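You operate a simulated robot arm through the tools that you are given. There is no shell and no other tool.

You are at the controls of a simulated robot arm. One attempt, no reset.

## Task
Dot the unmarked stator as the result sheet says, then sort all three tested stators by their dots.
Fine: green to the small GOOD tray, yellow to HOLD, blue to REWORK, each down on a post; one dot; the marker goes back in its cup.

Only the result counts: the job must be done as asked and must still hold three seconds after the hand-in. Knocking over, shifting, dropping, spilling or breaking anything else fails it. Flat cloth is picked up by pressing the open fingertips on it (5 to 10 N) and closing them slowly along it; thin cloth reads only 2 to 8 mm in the jaws.

## Robot
A 6-joint arm with a fingered hand, fixed in place. Base frame: the origin is on the floor under the middle of its stand, x ahead of it, y to its left, z up; the work surface is at about z = 0.82. Units: m, degrees, N and s.
With the tool pointing down near the work surface it reaches from about 0.24 to 0.68 m from the base axis. Its first joint turns from -166.0 to 166.0 degrees. Payload 4 kg.
Tool frame: the origin (TCP) lies between the finger pads and is the grasp point; the fingertips stand 0.026 m ahead of it; z points along the fingers, y is the line along which they close. The gripper opens to 0.148 m; its body begins 0.073 m behind the TCP. The gripper is a hand of 3 fingers: y runs from the thumb to the fingers, the wrist lies at [0, 0, -0.239] in the tool frame, and closing takes about 1.5 s.
Orientation is that of the tool frame in the base frame, as a unit quaternion [x, y, z, w]. With the fingers straight down and closing along the base's y, the tool's x points along the base's -x, its y along +y and its z along -z.

## Interface
- The arm moves only by the tool servo_tool. Its argument "commands" is one flat list of numbers, 7 for each row, row after row: the opening in per cent of the stroke, from 0 (shut) to 100 (fully open), then the shift along the tool's x, y, z in m, then the turn, a rotation vector about the tool's x, y, z in degrees. In form: [jaw, tx, ty, tz, ax, ay, az, jaw, tx, ty, tz, ax, ay, az, ...]. A call has 1 to 20 rows; each row shifts and turns the commanded pose from where the row before left it, along the tool's axes as they then stand. A row lasts 0.2 s, in which the tool goes at most 0.05 m and 8.6 degrees; a call with a longer step from one row to the next is refused whole, and so is a gripper value outside its range. Where a pose cannot be reached the arm comes as near as it can. A force on the tool above 40 N (or 10 N above the force at the start of the call, whichever is more), or a blocked arm, ends the call early, and 0.2 s more pass. Each finger travels about 0.153 m/s and halts on what it meets, pressing with about 26 N; the grip force reading is that of the motor and also rises with nothing between the fingers. The clock runs only during rows and for 0.2 s after the last one: add rows that do not move to give the fingers time. The reply holds the time, the measured pose of the TCP, the force on the tool along the base axes, the opening and the grip force, in the units named above and with some noise, with the torque about the TCP (base axes, N m) and any sound that the robot's microphone picked up.
- Cameras (640 x 400 px; columns grow to the right, rows downward): "scene" is fixed at [0.401, -0.4994, 1.5686]; the picture's right is [0.92, -0.40, 0.00], its down [-0.29, -0.66, -0.69] and it looks along [0.28, 0.63, -0.72] (base axes); focal length 329 px, centre (320, 200). "wrist" rides on the gripper at [0.068, -0.039, -0.09] in the tool frame; the picture's right is [0.50, 0.87, 0.00], its down [-0.65, 0.38, -0.65] and it looks along [-0.57, 0.33, 0.76] (tool axes); focal length 222 px, centre (320, 200). There is no depth. A picture from a camera that has moved, and an enlarged one, comes with that camera's place and axes in the base frame and with its lens.
- snapshot(camera): a new picture of that camera. No time passes.
- move_column(by): moves the trunk up (or, below 0, down) by that many m; the arm rides with it, the base frame stays. It gives what a move gives, with no picture.
- hand_shape(shape): the hand has 3 fingers and takes this shape, open, in about a second: jaw (thumb against the fingers, like two jaws); tri (thumb and two fingers); tip (a fingertip pinch); poke (one finger out to press); point (the index stretched); flat (the hand flat); cup (the hand cupped); fist (a fist). The gripper value then closes the fingers along that shape, each until it touches; the sizes above hold for jaw. It gives what a move gives, with no picture.
- close_up(camera, box): a new picture of the part [left, top, right, bottom] of that camera's present view, enlarged. No time passes.
- finish_job(): hands the job in; it is judged then, once.

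Nothing tells you positions but the pictures and the camera data. Unless the task says otherwise, let go and move clear before handing in.

The tools are called after "Request:" as name(argument=value, ...) on one line, values as JSON. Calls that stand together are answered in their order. servo_tool: Moves the arm, as the interface text tells. Its arguments: {"type":"object","properties":{"commands":{"type":"array","items":{"type":"number"}}},"required":["commands"]} The other tools are called the same way: move_column (by) moves the trunk up or down; hand_shape (shape) gives the hand a shape; snapshot (camera) takes a picture; close_up (camera, box) takes an enlarged picture of a part of a camera's view; finish_job () hands the job in.

At the start:

```text
t: 0.0
ee_pos: [0.4985, -0.013, 1.1514]
tool_rot: [0.0, 1.0, -0.001, 0.0]
force: [0.6, -0.4, -0.1]
ft_torque: [0.01, -0.03, 0.01]
finger_gap: 0.1479
finger_force: 0.1
shape: jaw
trunk travel left (down, up): [-0.2, 0.117]
```

scene: 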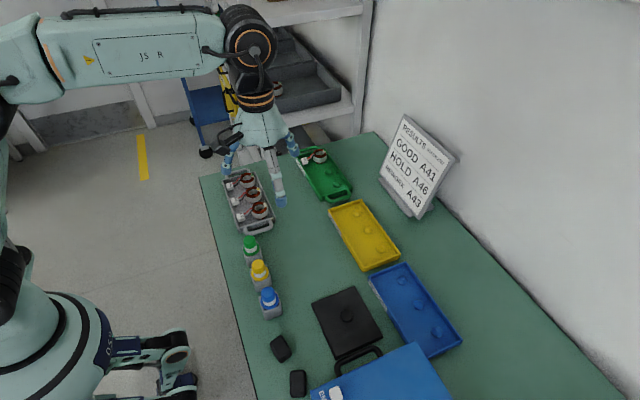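
wrist: 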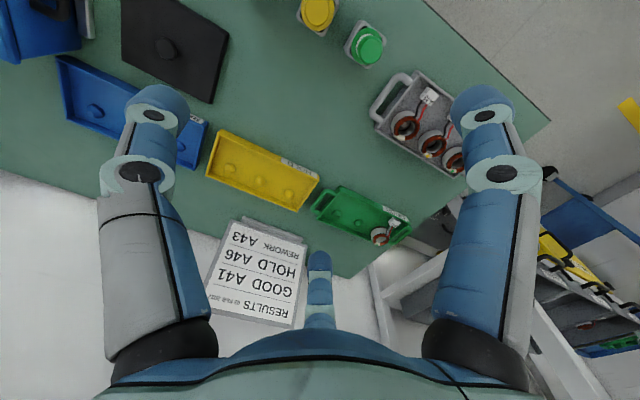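

I see a carrier tray with three stators, three marker bottles (green, yellow, blue), three trays, and a result sheet. I'll look closer before planning anything.

Request:
close_up(camera="scene", box=[200, 140, 300, 240])

Request:
close_up(camera="scene", box=[370, 100, 470, 220])

Request:
close_up(camera="wrist", box=[340, 60, 500, 180])

Request:
close_up(camera="scene", box=[220, 220, 320, 330])

Request:
close_up(camera="scene", box=[280, 130, 400, 280])

```text
4.00 times, centred on (250, 190) of scene
camera zoom: at [0.401, -0.4994, 1.5686], right [0.92, -0.4, 0.0], down [-0.29, -0.66, -0.69], along [0.28, 0.63, -0.72], focal length 1317 px, centre (600, 240)
```

zoom: 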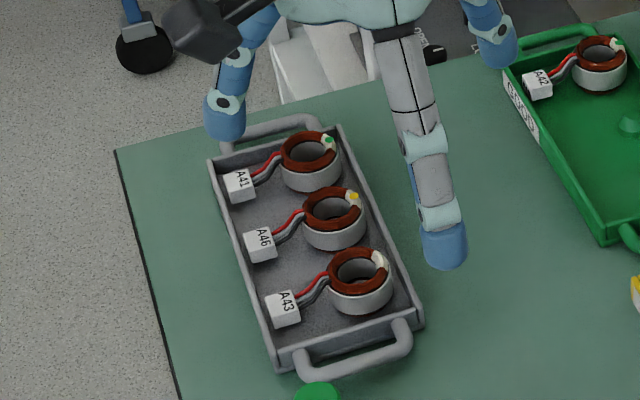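

```text
3.33 times, centred on (420, 160) of scene
camera zoom: at [0.401, -0.4994, 1.5686], right [0.92, -0.4, 0.0], down [-0.29, -0.66, -0.69], along [0.28, 0.63, -0.72], focal length 1098 px, centre (-13, 333)
```

zoom: 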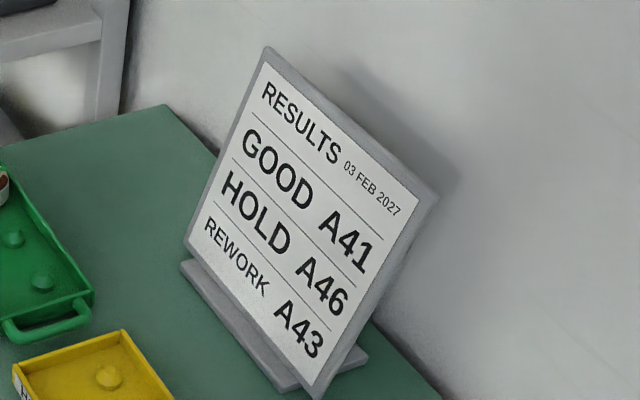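

```text
3.33 times, centred on (420, 120) of wrist
camera zoom: at [0.4314, -0.0505, 1.241], right [-0.5, 0.87, 0.0], down [0.65, 0.38, 0.65], along [0.57, 0.33, -0.76], focal length 740 px, centre (-13, 467)
```

zoom: 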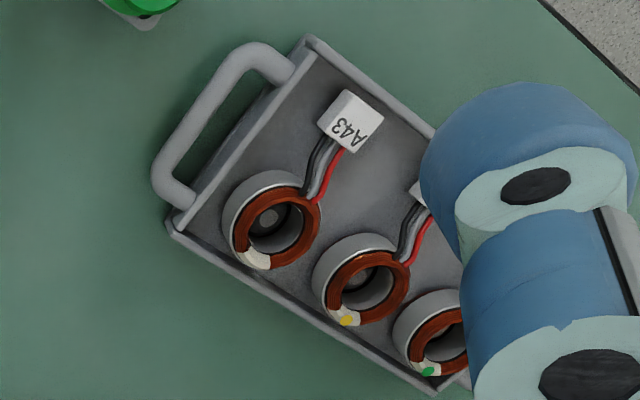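

```text
3.64 times, centred on (270, 275) of scene
camera zoom: at [0.401, -0.4994, 1.5686], right [0.92, -0.4, 0.0], down [-0.29, -0.66, -0.69], along [0.28, 0.63, -0.72], focal length 1197 px, centre (502, -73)
```

zoom: 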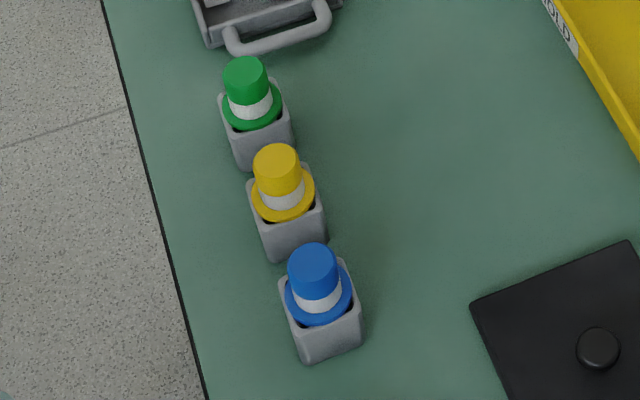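

```text
2.67 times, centred on (340, 205) of scene
camera zoom: at [0.401, -0.4994, 1.5686], right [0.92, -0.4, 0.0], down [-0.29, -0.66, -0.69], along [0.28, 0.63, -0.72], focal length 878 px, centre (267, 187)
```

zoom: 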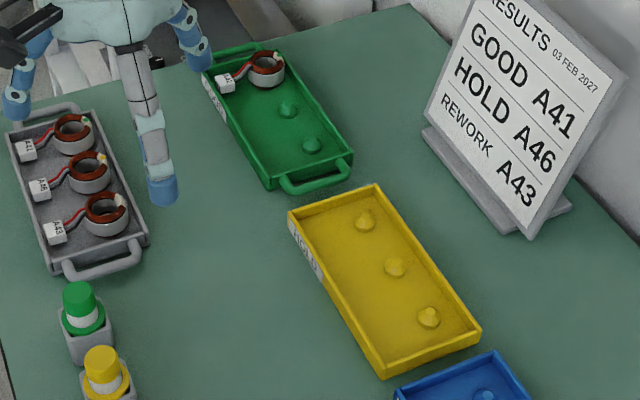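

Sheet says A41 good (green dot), A46 hold (yellow dot) and A43 rework. A43 has no dot, so it needs the blue marker. A42 already sits in the GOOD tray and stays there. Next I'll check the hand geometry and the rest of the bench.

Request:
close_up(camera="scene", box=[200, 90, 320, 220])

Request:
close_up(camera="scene", box=[340, 240, 480, 370])

Request:
close_up(camera="wrist", box=[300, 160, 440, 260])

Request:
close_up(camera="scene", box=[180, 0, 360, 150])

Request:
close_up(camera="wrist", box=[520, 100, 640, 400])

```text
3.08 times, centred on (260, 155) of scene
camera zoom: at [0.401, -0.4994, 1.5686], right [0.92, -0.4, 0.0], down [-0.29, -0.66, -0.69], along [0.28, 0.63, -0.72], focal length 1013 px, centre (505, 338)
```

zoom: 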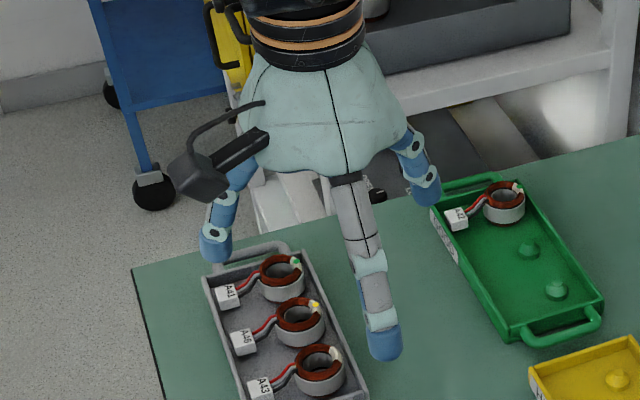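

```text
3.08 times, centred on (410, 305) of scene
camera zoom: at [0.401, -0.4994, 1.5686], right [0.92, -0.4, 0.0], down [-0.29, -0.66, -0.69], along [0.28, 0.63, -0.72], focal length 1013 px, centre (43, -123)
```

zoom: 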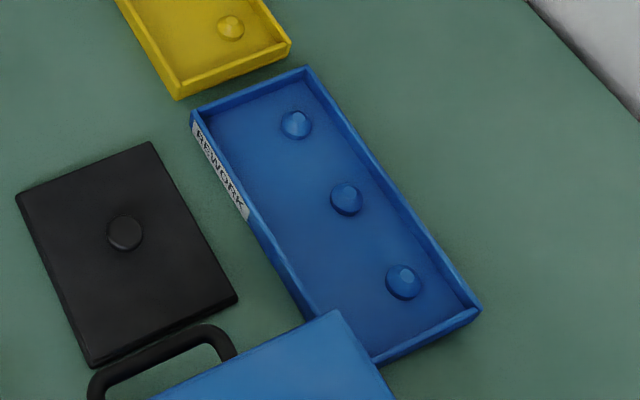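

```text
4.00 times, centred on (370, 210) of wrist
camera zoom: at [0.4314, -0.0505, 1.241], right [-0.5, 0.87, 0.0], down [0.65, 0.38, 0.65], along [0.57, 0.33, -0.76], focal length 888 px, centre (120, 160)
```

zoom: 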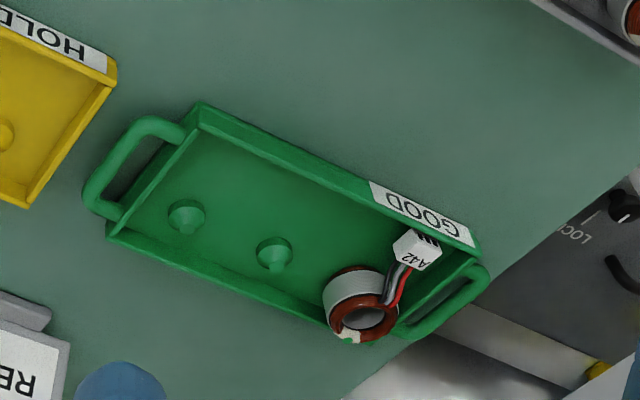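

```text
2.67 times, centred on (270, 75) of scene
camera zoom: at [0.401, -0.4994, 1.5686], right [0.92, -0.4, 0.0], down [-0.29, -0.66, -0.69], along [0.28, 0.63, -0.72], focal length 878 px, centre (453, 533)
```

zoom: 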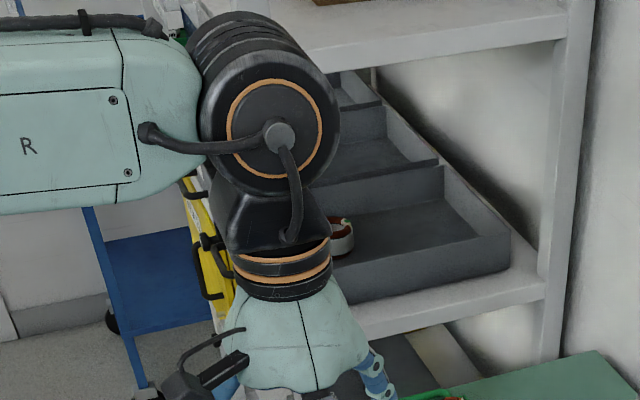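

```text
1.33 times, centred on (580, 250) of wrist
camera zoom: at [0.4314, -0.0505, 1.241], right [-0.5, 0.87, 0.0], down [0.65, 0.38, 0.65], along [0.57, 0.33, -0.76], focal length 296 px, centre (-27, 133)
```

zoom: 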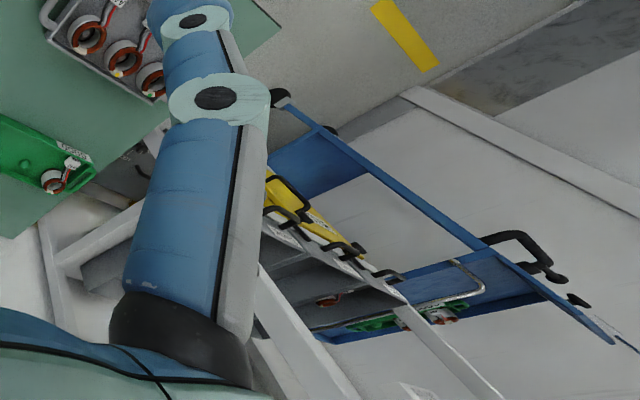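

I need to know how the three fingers move as they close, so I'll test that in free air. The call uses several still rows.

Request:
servo_tool(commands=[40, 0, 0, 0, 0, 0, 0, 40, 0, 0, 0, 0, 0, 0, 40, 0, 0, 0, 0, 0, 0, 40, 0, 0, 0, 0, 0, 0, 40, 0, 0, 0, 0, 0, 0])

Request:
snapshot(camera="wrist")

Request:
close_up(camera="scene", box=[200, 90, 320, 220])

```text
t: 1.2
ee_pos: [0.4994, -0.0129, 1.1501]
tool_rot: [0.0, 1.0, 0.0, 0.0]
force: [0.0, 0.6, -0.6]
ft_torque: [-0.01, 0.03, 0.0]
finger_gap: 0.0597
finger_force: 0.0
shape: jaw
trunk travel left (down, up): [-0.2, 0.117]
```

```text
taken
camera wrist: at [0.4314, -0.0505, 1.241], right [-0.5, 0.87, 0.0], down [0.65, 0.38, 0.65], along [0.57, 0.33, -0.76], focal length 222 px, centre (320, 200)
```

wrist: 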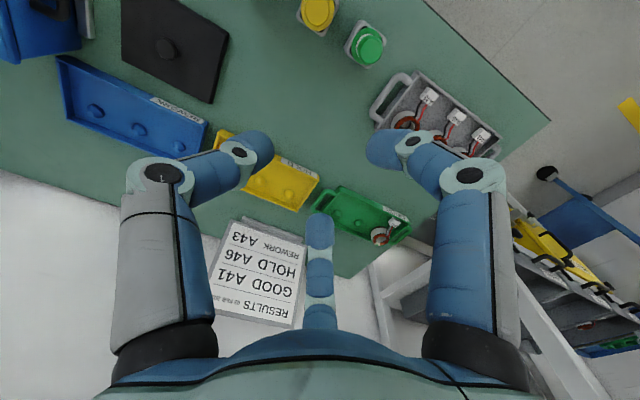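

```text
3.08 times, centred on (260, 155) of scene
camera zoom: at [0.401, -0.4994, 1.5686], right [0.92, -0.4, 0.0], down [-0.29, -0.66, -0.69], along [0.28, 0.63, -0.72], focal length 1013 px, centre (505, 338)
```

zoom: 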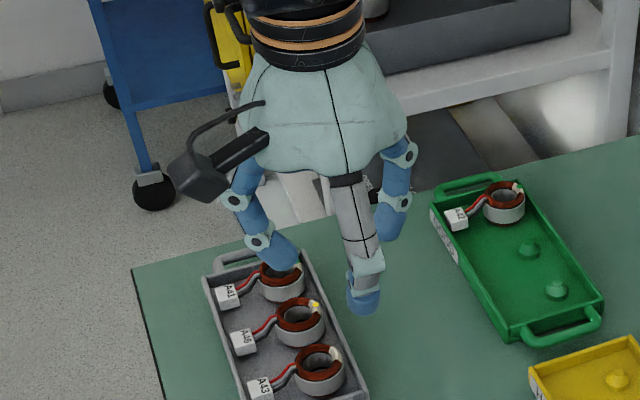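

Request:
servo_tool(commands=[0, 0, 0, 0, 0, 0, 0, 0, 0, 0, 0, 0, 0, 0, 0, 0, 0, 0, 0, 0, 0, 0, 0, 0, 0, 0, 0, 0])

Request:
snapshot(camera="wrist")

Request:
close_up(camera="scene", box=[200, 90, 320, 220])

```text
t: 2.2
ee_pos: [0.4991, -0.0113, 1.151]
tool_rot: [0.0, 1.0, 0.0, 0.0]
force: [0.4, -0.2, 0.8]
ft_torque: [0.01, -0.01, 0.01]
finger_gap: 0.0
finger_force: 25.8
shape: jaw
trunk travel left (down, up): [-0.2, 0.117]
```

```text
taken
camera wrist: at [0.4314, -0.0505, 1.241], right [-0.5, 0.87, 0.0], down [0.65, 0.38, 0.65], along [0.57, 0.33, -0.76], focal length 222 px, centre (320, 200)
```

wrist: 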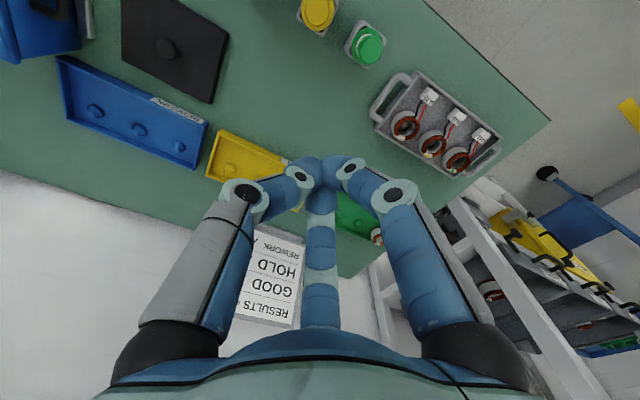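

```text
3.08 times, centred on (260, 155) of scene
camera zoom: at [0.401, -0.4994, 1.5686], right [0.92, -0.4, 0.0], down [-0.29, -0.66, -0.69], along [0.28, 0.63, -0.72], focal length 1013 px, centre (505, 338)
```

zoom: 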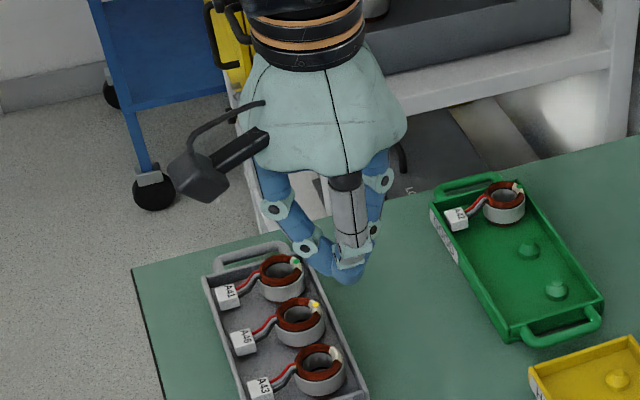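

Request:
hand_shape(shape="tip")

Request:
snapshot(camera="wrist")

Request:
close_up(camera="scene", box=[200, 90, 320, 220])

Request:
hand_shape(shape="tri")

Request:
snapshot(camera="wrist")

Request:
close_up(camera="scene", box=[200, 90, 320, 220])

```text
t: 3.1
ee_pos: [0.4987, -0.0118, 1.1495]
tool_rot: [-0.001, 1.0, 0.0, 0.0]
force: [-0.2, 0.0, -0.9]
ft_torque: [0.01, 0.0, -0.01]
finger_gap: 0.148
finger_force: 0.0
shape: tip
trunk travel left (down, up): [-0.2, 0.117]
```

```text
taken
camera wrist: at [0.4314, -0.0505, 1.241], right [-0.5, 0.87, 0.0], down [0.65, 0.38, 0.65], along [0.57, 0.33, -0.76], focal length 222 px, centre (320, 200)
```

wrist: 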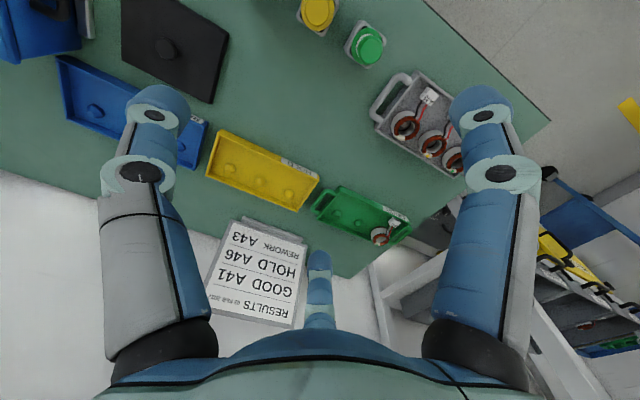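

```text
3.08 times, centred on (260, 155) of scene
camera zoom: at [0.401, -0.4994, 1.5686], right [0.92, -0.4, 0.0], down [-0.29, -0.66, -0.69], along [0.28, 0.63, -0.72], focal length 1013 px, centre (505, 338)
```

zoom: 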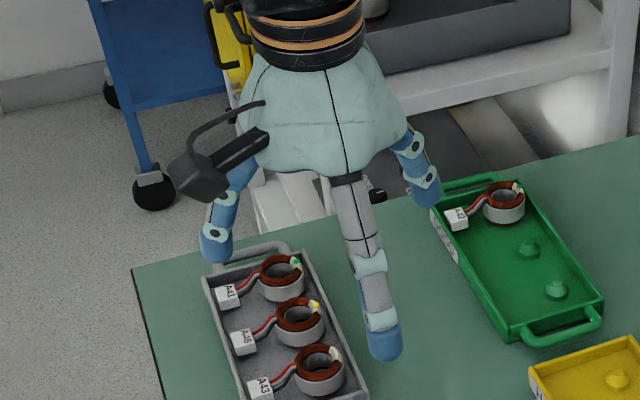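

```text
t: 4.0
ee_pos: [0.5001, -0.0126, 1.1513]
tool_rot: [-0.001, 1.0, 0.0, -0.001]
force: [-1.1, -0.5, -0.6]
ft_torque: [0.0, -0.02, 0.0]
finger_gap: 0.1481
finger_force: 0.1
shape: tri
trunk travel left (down, up): [-0.2, 0.117]
```

```text
taken
camera wrist: at [0.4314, -0.0505, 1.241], right [-0.5, 0.87, 0.0], down [0.65, 0.38, 0.65], along [0.57, 0.33, -0.76], focal length 222 px, centre (320, 200)
```

wrist: 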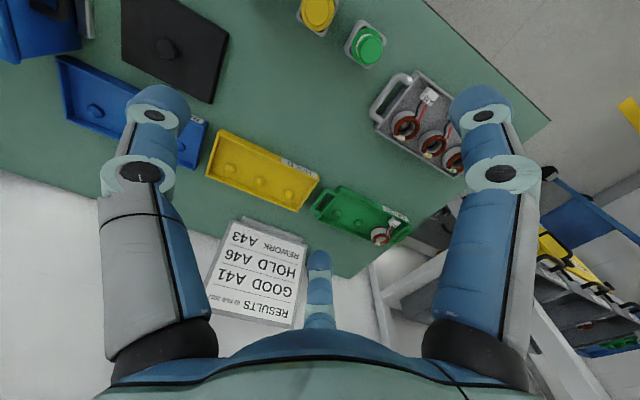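

```text
3.08 times, centred on (260, 155) of scene
camera zoom: at [0.401, -0.4994, 1.5686], right [0.92, -0.4, 0.0], down [-0.29, -0.66, -0.69], along [0.28, 0.63, -0.72], focal length 1013 px, centre (505, 338)
```

zoom: 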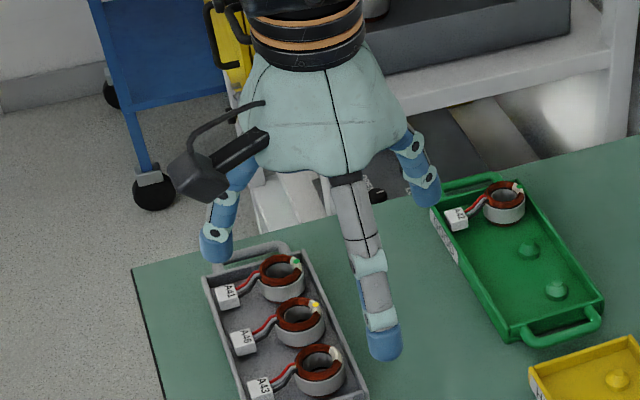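

Request:
servo_tool(commands=[30, 0, 0, 0, 0, 0, 0, 30, 0, 0, 0, 0, 0, 0, 30, 0, 0, 0, 0, 0, 0, 30, 0, 0, 0, 0, 0, 0, 30, 0, 0, 0, 0, 0, 0])

Request:
snapshot(camera="wrist")

Request:
close_up(camera="scene", box=[200, 90, 320, 220])

Request:
hand_shape(shape="tip")

Request:
servo_tool(commands=[30, 0, 0, 0, 0, 0, 0, 30, 0, 0, 0, 0, 0, 0, 30, 0, 0, 0, 0, 0, 0, 30, 0, 0, 0, 0, 0, 0, 30, 0, 0, 0, 0, 0, 0])

Request:
snapshot(camera="wrist")

Request:
close_up(camera="scene", box=[200, 90, 320, 220])

```text
t: 5.2
ee_pos: [0.4993, -0.0117, 1.1509]
tool_rot: [-0.001, 1.0, -0.001, 0.001]
force: [0.3, -0.5, -0.7]
ft_torque: [0.0, -0.01, -0.01]
finger_gap: 0.0448
finger_force: 0.0
shape: tri
trunk travel left (down, up): [-0.2, 0.117]
```

```text
taken
camera wrist: at [0.4314, -0.0505, 1.241], right [-0.5, 0.87, 0.0], down [0.65, 0.38, 0.65], along [0.57, 0.33, -0.76], focal length 222 px, centre (320, 200)
```

wrist: 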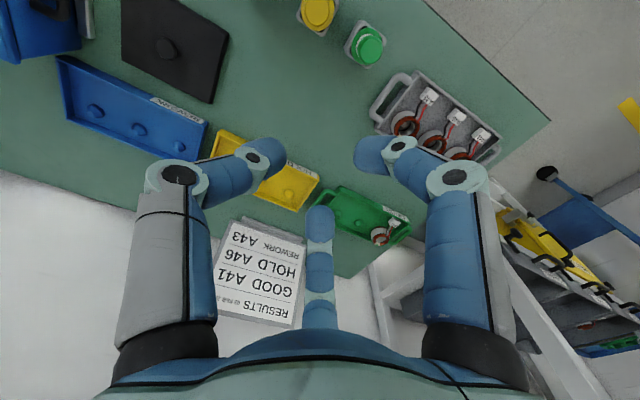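

```text
3.08 times, centred on (260, 155) of scene
camera zoom: at [0.401, -0.4994, 1.5686], right [0.92, -0.4, 0.0], down [-0.29, -0.66, -0.69], along [0.28, 0.63, -0.72], focal length 1013 px, centre (505, 338)
```

zoom: 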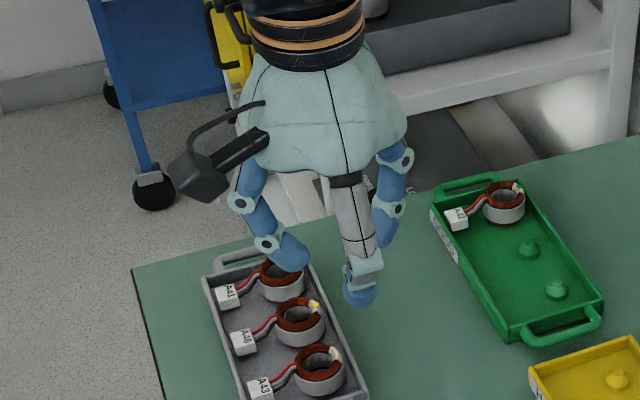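

```text
t: 6.1
ee_pos: [0.4997, -0.0123, 1.1507]
tool_rot: [0.0, 1.0, 0.0, 0.0]
force: [0.3, 0.0, -0.7]
ft_torque: [0.02, 0.01, 0.04]
finger_gap: 0.1481
finger_force: 0.0
shape: tip
trunk travel left (down, up): [-0.2, 0.117]
```

```text
t: 7.3
ee_pos: [0.4982, -0.011, 1.1504]
tool_rot: [0.0, 1.0, 0.0, 0.0]
force: [-0.4, -0.6, -0.2]
ft_torque: [0.01, -0.01, 0.03]
finger_gap: 0.0448
finger_force: 0.1
shape: tip
trunk travel left (down, up): [-0.2, 0.117]
```

```text
taken
camera wrist: at [0.4314, -0.0505, 1.241], right [-0.5, 0.87, 0.0], down [0.65, 0.38, 0.65], along [0.57, 0.33, -0.76], focal length 222 px, centre (320, 200)
```

wrist: 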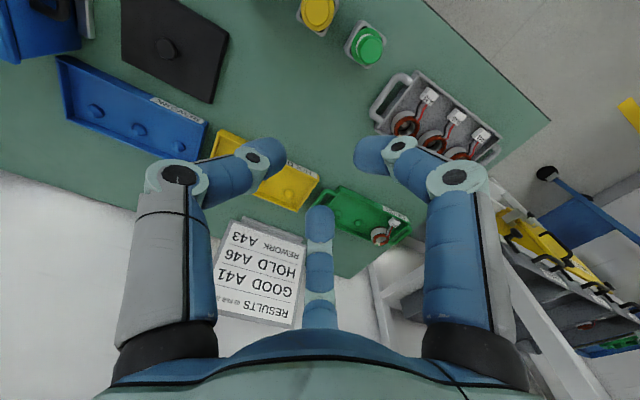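

```text
3.08 times, centred on (260, 155) of scene
camera zoom: at [0.401, -0.4994, 1.5686], right [0.92, -0.4, 0.0], down [-0.29, -0.66, -0.69], along [0.28, 0.63, -0.72], focal length 1013 px, centre (505, 338)
```

zoom: 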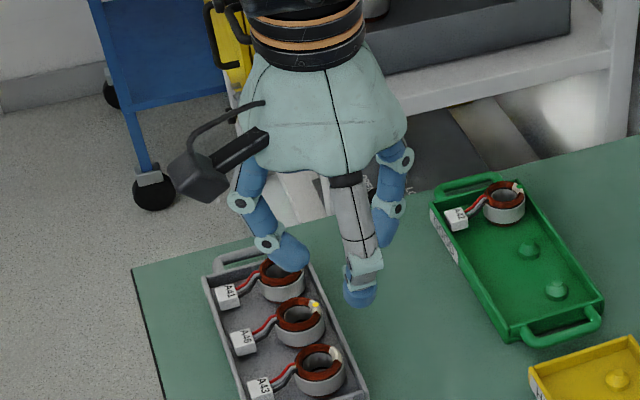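

All shapes close the same way: thumb on -y and two fingers at ±30° on the +y side, closing towards the centre. Next I'll move above the carrier, staying well clear, to measure it.

Request:
servo_tool(commands=[100, 0, 0.041, 0.02, 0, 0, 0, 100, 0, 0.041, 0.02, 0, 0, 0, 100, 0, 0.041, 0.02, 0, 0, 0, 100, 0, 0.041, 0.02, 0, 0, 0, 100, 0, 0.041, 0.02, 0, 0, 0, 100, 0, 0.021, 0.02, 0, 0, 0, 100, 0, 0, 0, 0, 0, 0, 100, 0, 0, 0, 0, 0, 0])

Request:
snapshot(camera="wrist")

Request:
close_up(camera="wrist", box=[220, 60, 480, 222])

Request:
snapshot(camera="scene")

```text
t: 9.1
ee_pos: [0.4978, 0.212, 1.0297]
tool_rot: [0.0, 1.0, 0.001, 0.0]
force: [0.3, 0.2, 0.0]
ft_torque: [0.0, 0.01, 0.04]
finger_gap: 0.1479
finger_force: 0.0
shape: tip
trunk travel left (down, up): [-0.2, 0.117]
```

```text
taken
camera wrist: at [0.4306, 0.1742, 1.1196], right [-0.5, 0.87, 0.0], down [0.65, 0.38, 0.65], along [0.57, 0.33, -0.76], focal length 222 px, centre (320, 200)
```

wrist: 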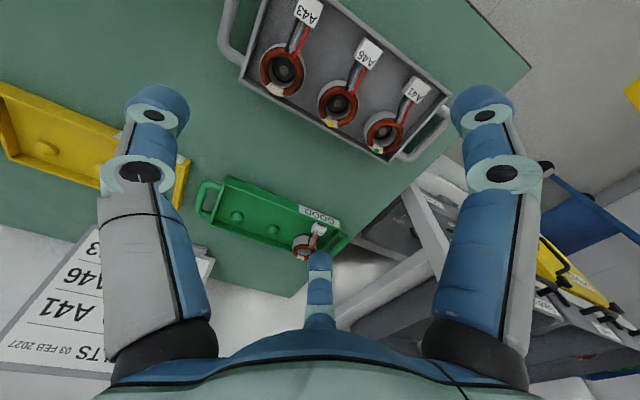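

```text
2.46 times, centred on (350, 141) of wrist
camera zoom: at [0.4306, 0.1742, 1.1196], right [-0.5, 0.87, 0.0], down [0.65, 0.38, 0.65], along [0.57, 0.33, -0.76], focal length 547 px, centre (246, 345)
```

zoom: 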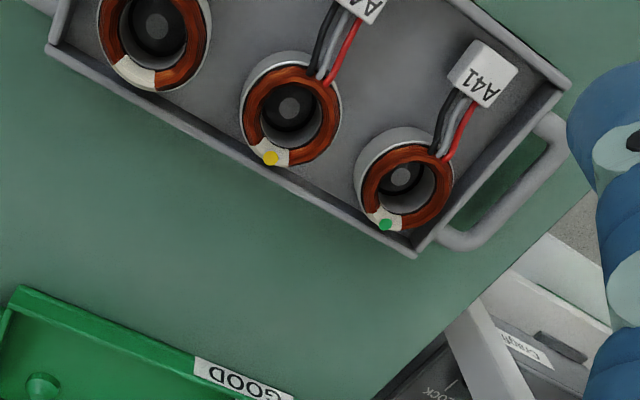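

```text
taken
```

scene: 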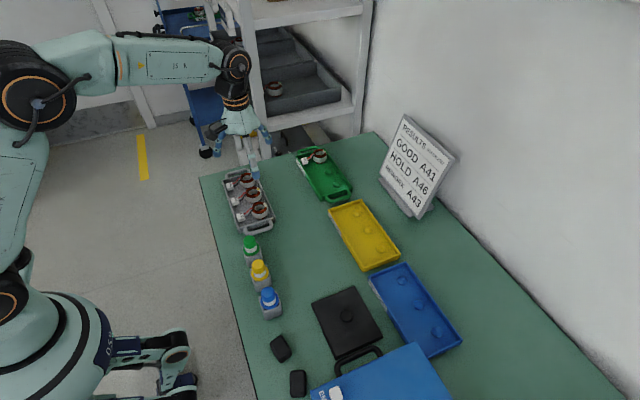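

Wrist-view estimates put the stator centres at about (0.494, 0.166), (0.494, 0.235) and (0.493, 0.302). Next I'll pass above the blue marker at a safe height to measure it.

Request:
servo_tool(commands=[100, 0.008, -0.043, 0, 0, 0, 0, 100, 0.008, -0.043, 0, 0, 0, 0, 100, 0.008, -0.043, 0, 0, 0, 0, 100, 0.008, -0.043, 0, 0, 0, 0, 100, 0.008, -0.043, 0, 0, 0, 0, 100, 0.008, -0.043, 0, 0, 0, 0, 100, 0.008, -0.043, 0, 0, 0, 0, 100, 0.007, -0.041, 0, 0, 0, 0, 100, 0, 0, 0, 0, 0, 0, 100, 0, 0, 0, 0, 0, 0])

Request:
snapshot(camera="wrist")

Request:
close_up(camera="wrist", box=[240, 40, 400, 140])

Request:
snapshot(camera="scene")

```text
t: 11.3
ee_pos: [0.4361, -0.1249, 1.0309]
tool_rot: [0.001, 1.0, 0.0, 0.001]
force: [0.3, 1.0, 0.5]
ft_torque: [0.01, 0.03, 0.0]
finger_gap: 0.1478
finger_force: 0.1
shape: tip
trunk travel left (down, up): [-0.2, 0.117]
```

```text
taken
camera wrist: at [0.3681, -0.1634, 1.1214], right [-0.5, 0.87, 0.0], down [0.65, 0.38, 0.65], along [0.57, 0.33, -0.76], focal length 222 px, centre (320, 200)
```

wrist: 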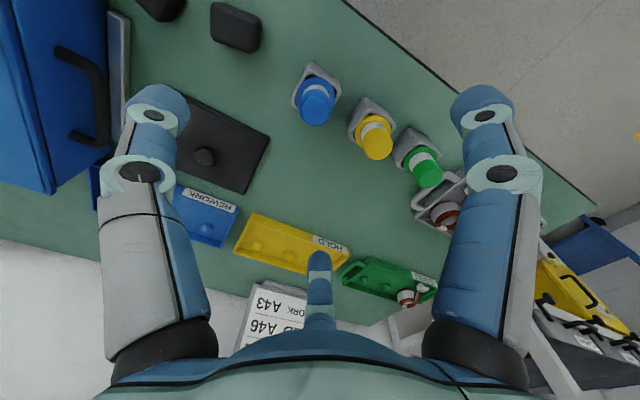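

```text
4.00 times, centred on (320, 90) of wrist
camera zoom: at [0.3681, -0.1634, 1.1214], right [-0.5, 0.87, 0.0], down [0.65, 0.38, 0.65], along [0.57, 0.33, -0.76], focal length 888 px, centre (320, 640)
```

zoom: 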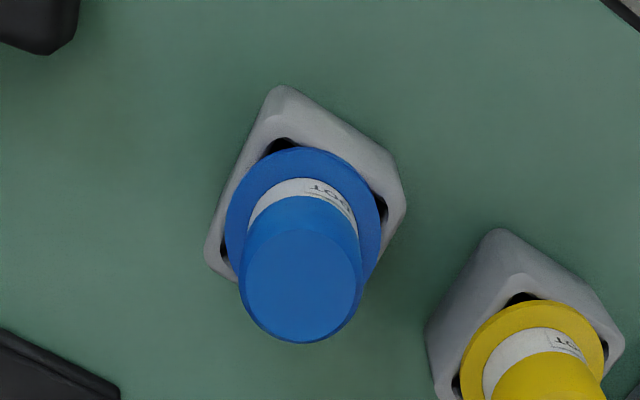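

```text
taken
```

scene: 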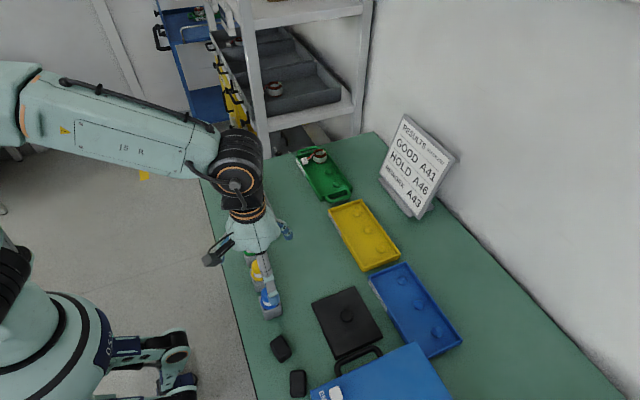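

The blue marker's axis is near (0.4325, -0.131), with its cap top at about z 0.91 and its flange at about z 0.864. I'll drop to just above it with the fingers part open and check alignment.

Request:
servo_tool(commands=[60, 0.0036, -0.006, 0.03, 0, 0, 0, 45, 0, 0, 0.035, 0, 0, 0, 45, 0, 0, 0, 0, 0, 0, 45, 0, 0, 0, 0, 0, 0, 45, 0, 0, 0, 0, 0, 0])

Request:
snapshot(camera="wrist")

Request:
close_up(camera="wrist", box=[240, 70, 400, 170])

Request:
close_up(camera="scene", box=[220, 220, 320, 330])

```text
t: 12.5
ee_pos: [0.4321, -0.1308, 0.9662]
tool_rot: [0.0, 1.0, 0.0, 0.0]
force: [0.6, -0.8, 0.6]
ft_torque: [0.0, -0.01, -0.05]
finger_gap: 0.0669
finger_force: 0.1
shape: tip
trunk travel left (down, up): [-0.2, 0.117]
```

```text
taken
camera wrist: at [0.3647, -0.1695, 1.0564], right [-0.5, 0.87, 0.0], down [0.65, 0.38, 0.65], along [0.57, 0.33, -0.76], focal length 222 px, centre (320, 200)
```

wrist: 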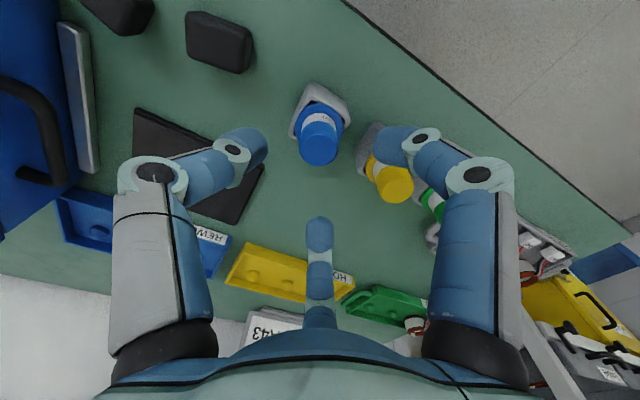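

```text
4.00 times, centred on (320, 120) of wrist
camera zoom: at [0.3647, -0.1695, 1.0564], right [-0.5, 0.87, 0.0], down [0.65, 0.38, 0.65], along [0.57, 0.33, -0.76], focal length 888 px, centre (320, 520)
```

zoom: 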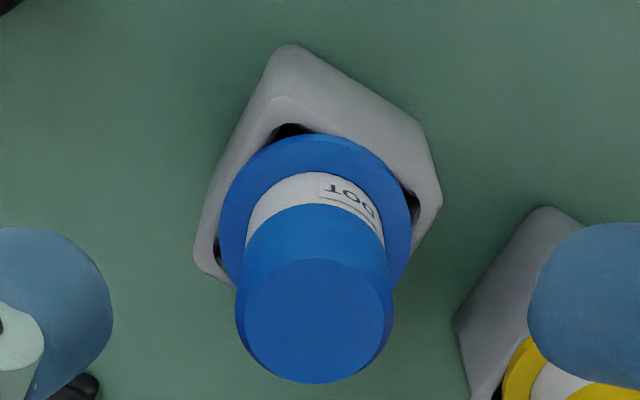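

```text
3.64 times, centred on (270, 275) of scene
camera zoom: at [0.401, -0.4994, 1.5686], right [0.92, -0.4, 0.0], down [-0.29, -0.66, -0.69], along [0.28, 0.63, -0.72], focal length 1197 px, centre (502, -73)
```

zoom: 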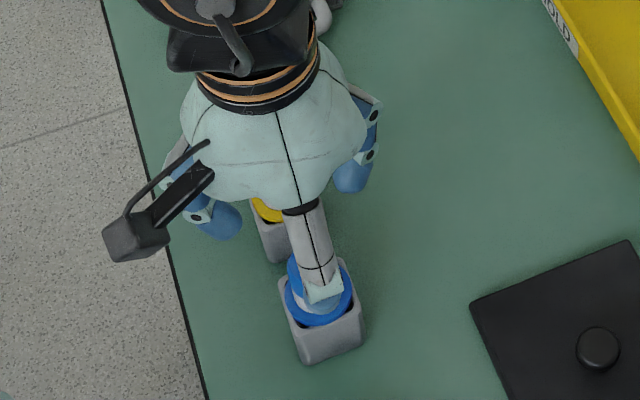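

The cap axis triangulates to (0.434, -0.1305), with its top at z≈0.908 and the flange at z≈0.863. I'll descend so the fingertips stop above the flange and look again before closing.

Request:
servo_tool(commands=[45, -0.0019, 0.0003, 0.024, 0, 0, 0, 45, 0, 0, 0.024, 0, 0, 0, 45, 0, 0, 0.022, 0, 0, 0, 45, 0, 0, 0, 0, 0, 0])

Request:
snapshot(camera="wrist")

Request:
close_up(camera="wrist", box=[220, 100, 420, 225])

Request:
close_up(camera="scene", box=[220, 220, 320, 330])

```text
t: 13.5
ee_pos: [0.4338, -0.1321, 0.8957]
tool_rot: [0.0, 1.0, -0.001, 0.001]
force: [0.3, 0.4, -0.1]
ft_torque: [0.0, 0.01, 0.0]
finger_gap: 0.0668
finger_force: 0.0
shape: tip
trunk travel left (down, up): [-0.2, 0.117]
```

```text
taken
camera wrist: at [0.3662, -0.1707, 0.9857], right [-0.5, 0.87, 0.0], down [0.65, 0.38, 0.65], along [0.57, 0.33, -0.76], focal length 222 px, centre (320, 200)
```

wrist: 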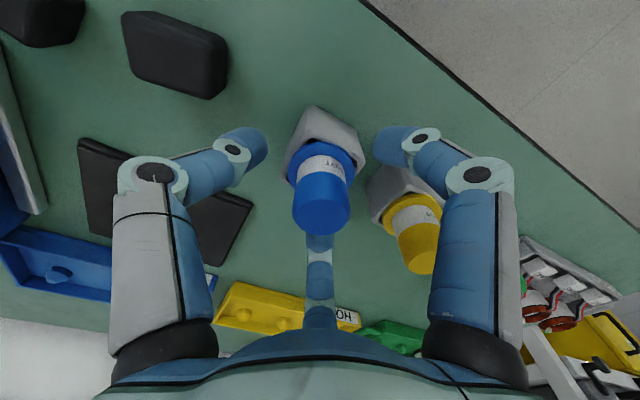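

```text
3.20 times, centred on (320, 162) of wrist
camera zoom: at [0.3662, -0.1707, 0.9857], right [-0.5, 0.87, 0.0], down [0.65, 0.38, 0.65], along [0.57, 0.33, -0.76], focal length 711 px, centre (320, 320)
```

zoom: 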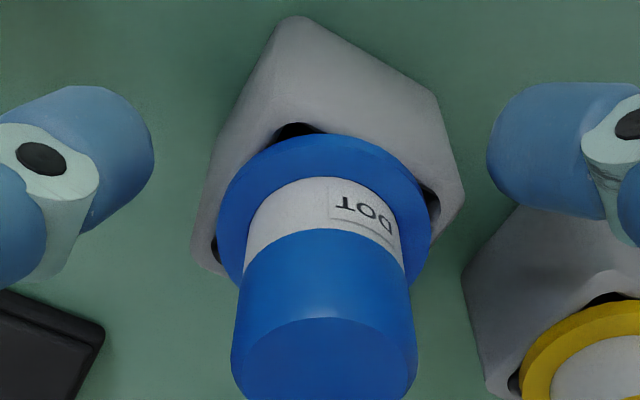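

```text
3.64 times, centred on (270, 275) of scene
camera zoom: at [0.401, -0.4994, 1.5686], right [0.92, -0.4, 0.0], down [-0.29, -0.66, -0.69], along [0.28, 0.63, -0.72], focal length 1197 px, centre (502, -73)
```

zoom: 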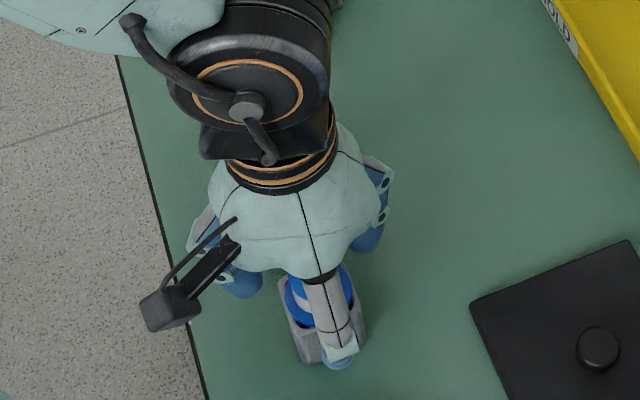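

The marker is well centred between the fingers. I'll close gradually.

Request:
servo_tool(commands=[35, 0, 0.0006, 0, 0, 0, 0, 28, 0, 0, 0, 0, 0, 0, 24, 0, 0, 0, 0, 0, 0, 21, 0, 0, 0, 0, 0, 0, 18, 0, 0, 0, 0, 0, 0, 15, 0, 0, 0, 0, 0, 0, 10, 0, 0, 0, 0, 0, 0, 5, 0, 0, 0, 0, 0, 0, 5, 0, 0, 0, 0, 0, 0, 5, 0, 0, 0, 0, 0, 0])

Request:
close_up(camera="wrist", box=[220, 100, 420, 225])

Request:
close_up(camera="scene", box=[220, 220, 320, 330])

```text
t: 15.7
ee_pos: [0.4337, -0.1319, 0.8963]
tool_rot: [0.0, 1.0, 0.0, 0.0]
force: [0.6, 0.8, 9.4]
ft_torque: [0.24, -0.03, 0.02]
finger_gap: 0.0265
finger_force: 25.8
shape: tip
trunk travel left (down, up): [-0.2, 0.117]
```

```text
3.20 times, centred on (320, 162) of wrist
camera zoom: at [0.3665, -0.1706, 0.9862], right [-0.5, 0.87, 0.0], down [0.65, 0.38, 0.65], along [0.57, 0.33, -0.76], focal length 711 px, centre (320, 320)
```

zoom: 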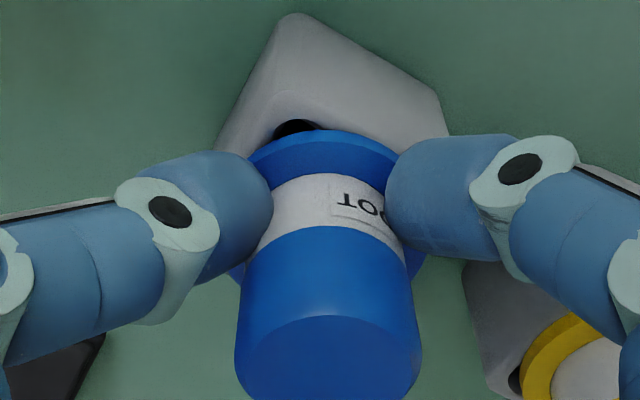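

```text
3.64 times, centred on (270, 275) of scene
camera zoom: at [0.401, -0.4994, 1.5686], right [0.92, -0.4, 0.0], down [-0.29, -0.66, -0.69], along [0.28, 0.63, -0.72], focal length 1197 px, centre (502, -73)
```

zoom: 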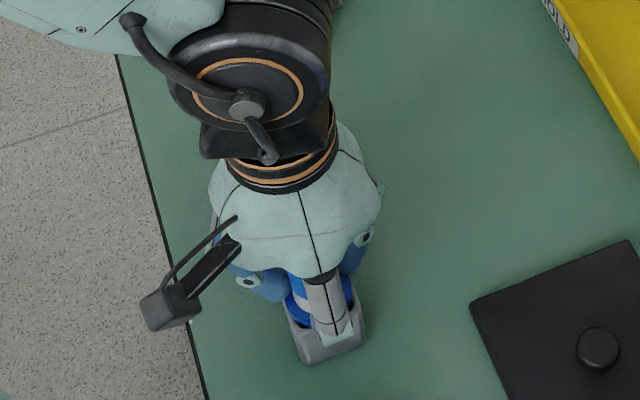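

Gripped at 26.5 mm. I'll lift slowly and check that the cup stays put.

Request:
servo_tool(commands=[5, 0, 0, -0.005, 0, 0, 0, 5, 0, 0, -0.01, 0, 0, 0, 5, 0, 0, -0.015, 0, 0, 0, 5, 0, 0, -0.02, 0, 0, 0, 5, 0, 0, -0.02, 0, 0, 0, 5, 0, 0, 0, 0, 0, 0])

Request:
snapshot(camera="wrist")

Request:
close_up(camera="wrist", box=[220, 60, 420, 200])

Request:
close_up(camera="scene", box=[220, 220, 320, 330])

```text
t: 17.1
ee_pos: [0.4344, -0.1328, 0.9667]
tool_rot: [-0.001, 1.0, 0.0, 0.0]
force: [0.7, 0.5, -0.1]
ft_torque: [-0.05, 0.0, -0.04]
finger_gap: 0.0261
finger_force: 26.1
shape: tip
trunk travel left (down, up): [-0.2, 0.117]
```

```text
taken
camera wrist: at [0.3672, -0.1708, 1.0575], right [-0.5, 0.87, 0.0], down [0.66, 0.38, 0.65], along [0.57, 0.33, -0.76], focal length 222 px, centre (320, 200)
```

wrist: 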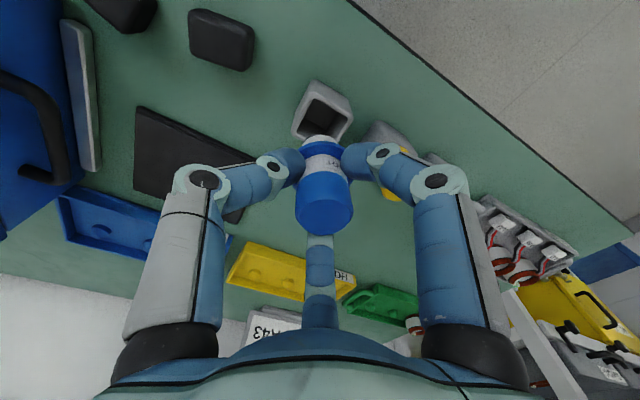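

```text
2.86 times, centred on (320, 130) of wrist
camera zoom: at [0.3672, -0.1708, 1.0575], right [-0.5, 0.87, 0.0], down [0.66, 0.38, 0.65], along [0.57, 0.33, -0.76], focal length 635 px, centre (320, 400)
```

zoom: 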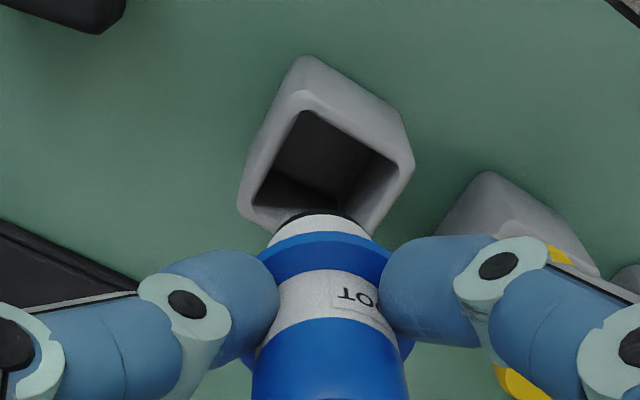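

```text
3.64 times, centred on (270, 275) of scene
camera zoom: at [0.401, -0.4994, 1.5686], right [0.92, -0.4, 0.0], down [-0.29, -0.66, -0.69], along [0.28, 0.63, -0.72], focal length 1197 px, centre (502, -73)
```

zoom: 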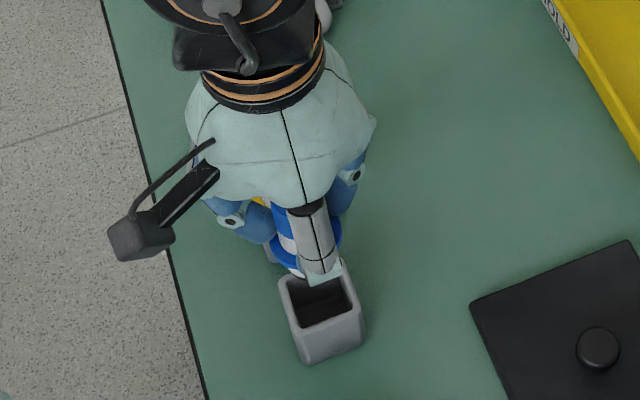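

The marker is out and the cup hasn't moved. I'll raise it and look at its tip from the scene camera.

Request:
servo_tool(commands=[5, 0, 0, -0.04, 0, 0, 0, 5, 0, 0, -0.04, 0, 0, 0, 5, 0, 0, -0.04, 0, 0, 0, 5, 0, 0, 0, 0, 0, 8, 5, 0, 0, 0, 0, 0, 8, 5, 0, 0, 0, 0, 0, 8, 5, 0, 0, 0, 0, 0, 8, 5, 0, 0, 0, 0, 0, 8, 5, 0, 0, 0, 0, 0, 8, 5, 0, 0, 0, 0, 0, 6, 5, 0, 0, 0, 0, 0, 6, 5, 0, 0, 0, 0, 0, 0])

Request:
snapshot(camera="scene")

Request:
snapshot(camera="wrist")

```text
t: 19.7
ee_pos: [0.4338, -0.1336, 1.0867]
tool_rot: [0.501, 0.865, 0.0, 0.0]
force: [-0.5, 0.5, -0.7]
ft_torque: [-0.02, 0.01, 0.04]
finger_gap: 0.0265
finger_force: 26.2
shape: tip
trunk travel left (down, up): [-0.2, 0.117]
```

```text
taken
```

scene: 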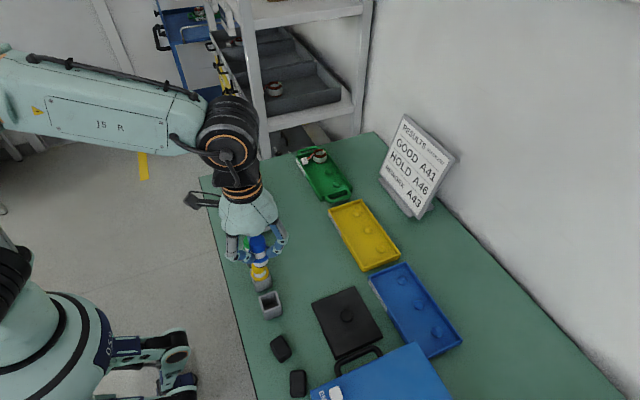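

```text
taken
camera wrist: at [0.3669, -0.0937, 1.1763], right [0.5, 0.87, 0.0], down [0.65, -0.38, 0.65], along [0.57, -0.33, -0.76], focal length 222 px, centre (320, 200)
```

wrist: 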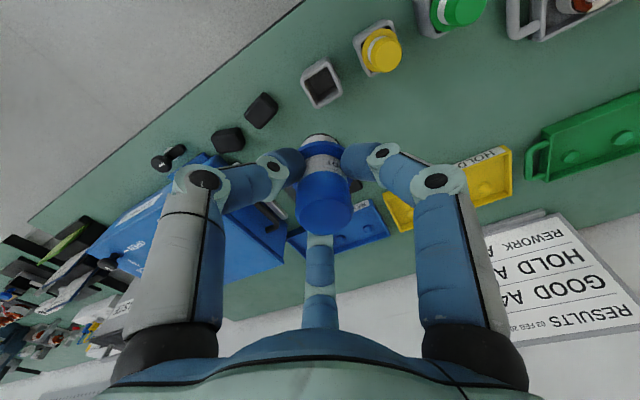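

Request:
close_up(camera="scene", box=[225, 215, 305, 295])

Request:
close_up(camera="wrist", box=[260, 120, 380, 220])

```text
5.00 times, centred on (265, 255) of scene
camera zoom: at [0.401, -0.4994, 1.5686], right [0.92, -0.4, 0.0], down [-0.29, -0.66, -0.69], along [0.28, 0.63, -0.72], focal length 1646 px, centre (595, -75)
```

zoom: 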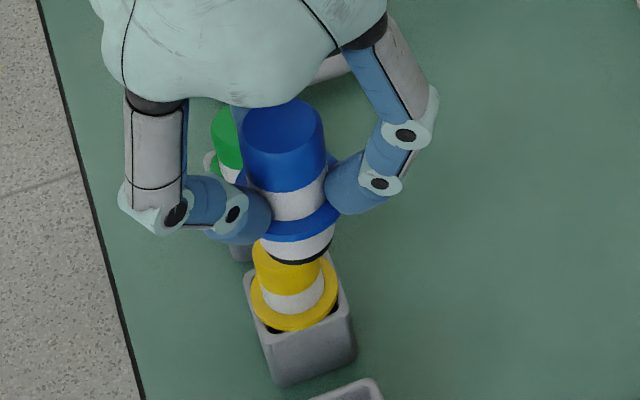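

```text
4.00 times, centred on (320, 170) of wrist
camera zoom: at [0.3669, -0.0937, 1.1763], right [0.5, 0.87, 0.0], down [0.65, -0.38, 0.65], along [0.57, -0.33, -0.76], focal length 888 px, centre (320, 320)
```

zoom: 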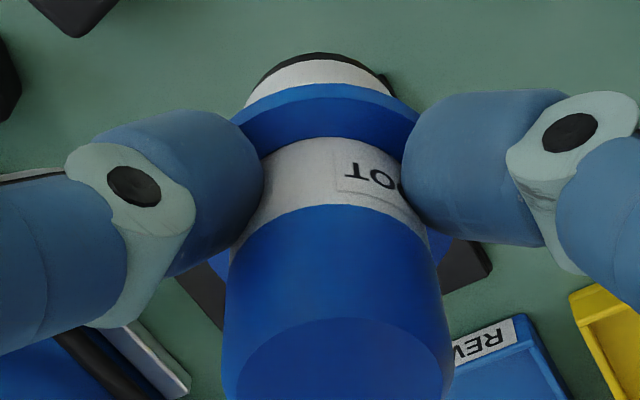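

The underside of the marker is hidden, so I'll tilt the hand in free air to see the nib side-on.

Request:
servo_tool(commands=[5, 0, 0, -0.03, 3.98, -6.94, 0, 5, 0, 0, 0, 3.98, -6.94, 0, 5, 0, 0, 0, 3.98, -6.94, 0, 5, 0, 0, 0, 3.98, -6.94, 0, 5, 0, 0, 0, 3.98, -6.94, 0, 5, 0, 0, 0, 3.98, -6.94, 0, 5, 0, 0, 0, 3.98, -6.94, 0, 5, 0, 0, 0, 3.98, -6.94, 0, 5, 0, 0, 0, 0, 0, 0])

Request:
snapshot(camera="scene")

```text
t: 21.7
ee_pos: [0.4337, -0.1345, 1.1161]
tool_rot: [0.424, 0.734, -0.458, 0.266]
force: [-0.1, -0.4, -0.7]
ft_torque: [-0.02, -0.01, 0.0]
finger_gap: 0.0259
finger_force: 25.6
shape: tip
trunk travel left (down, up): [-0.2, 0.117]
```

```text
taken
```

scene: 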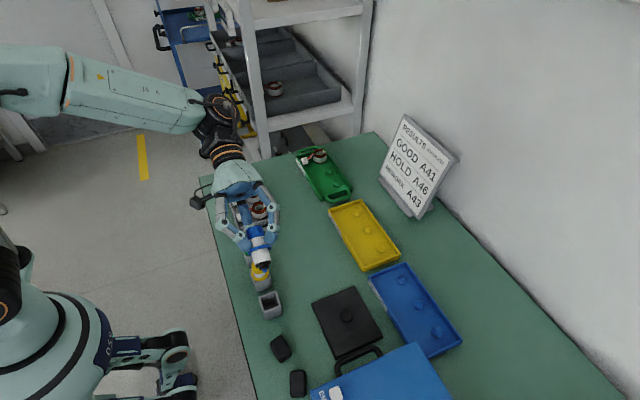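

Request:
close_up(camera="scene", box=[230, 210, 300, 290])

Request:
servo_tool(commands=[5, 0, 0, 0, 3.98, -6.94, 0, 5, 0, 0, 0, 3.98, -6.94, 0, 5, 0, 0, 0, 3.98, -6.94, 0, 5, 0, 0, 0, 0, 0, 0])

Request:
close_up(camera="scene", box=[230, 210, 300, 290])

```text
5.00 times, centred on (265, 250) of scene
camera zoom: at [0.401, -0.4994, 1.5686], right [0.92, -0.4, 0.0], down [-0.29, -0.66, -0.69], along [0.28, 0.63, -0.72], focal length 1646 px, centre (595, -50)
```

zoom: 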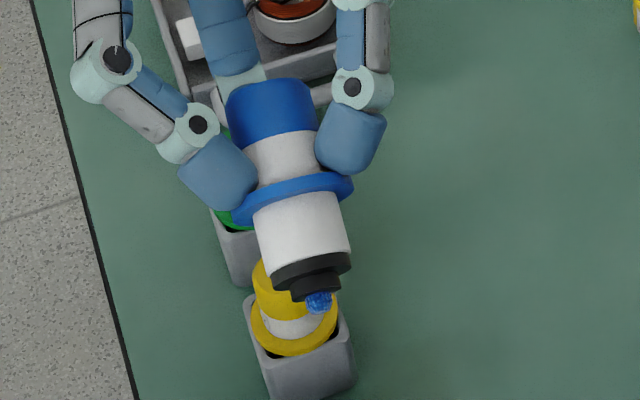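

```text
t: 22.7
ee_pos: [0.4353, -0.133, 1.1165]
tool_rot: [0.36, 0.622, -0.601, 0.35]
force: [0.4, 0.2, -0.5]
ft_torque: [0.04, 0.0, -0.01]
finger_gap: 0.026
finger_force: 25.9
shape: tip
trunk travel left (down, up): [-0.2, 0.117]
```

```text
5.00 times, centred on (265, 250) of scene
camera zoom: at [0.401, -0.4994, 1.5686], right [0.92, -0.4, 0.0], down [-0.29, -0.66, -0.69], along [0.28, 0.63, -0.72], focal length 1646 px, centre (595, -50)
```

zoom: 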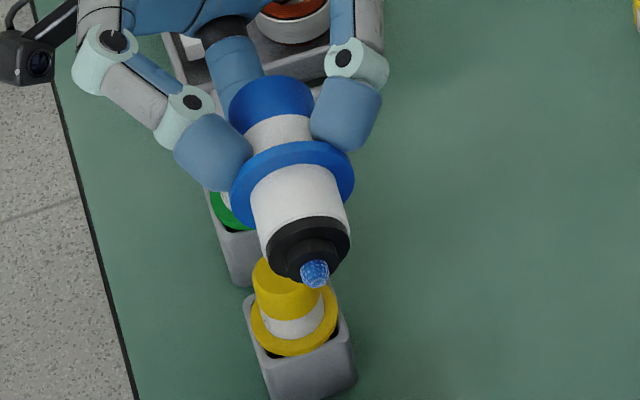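

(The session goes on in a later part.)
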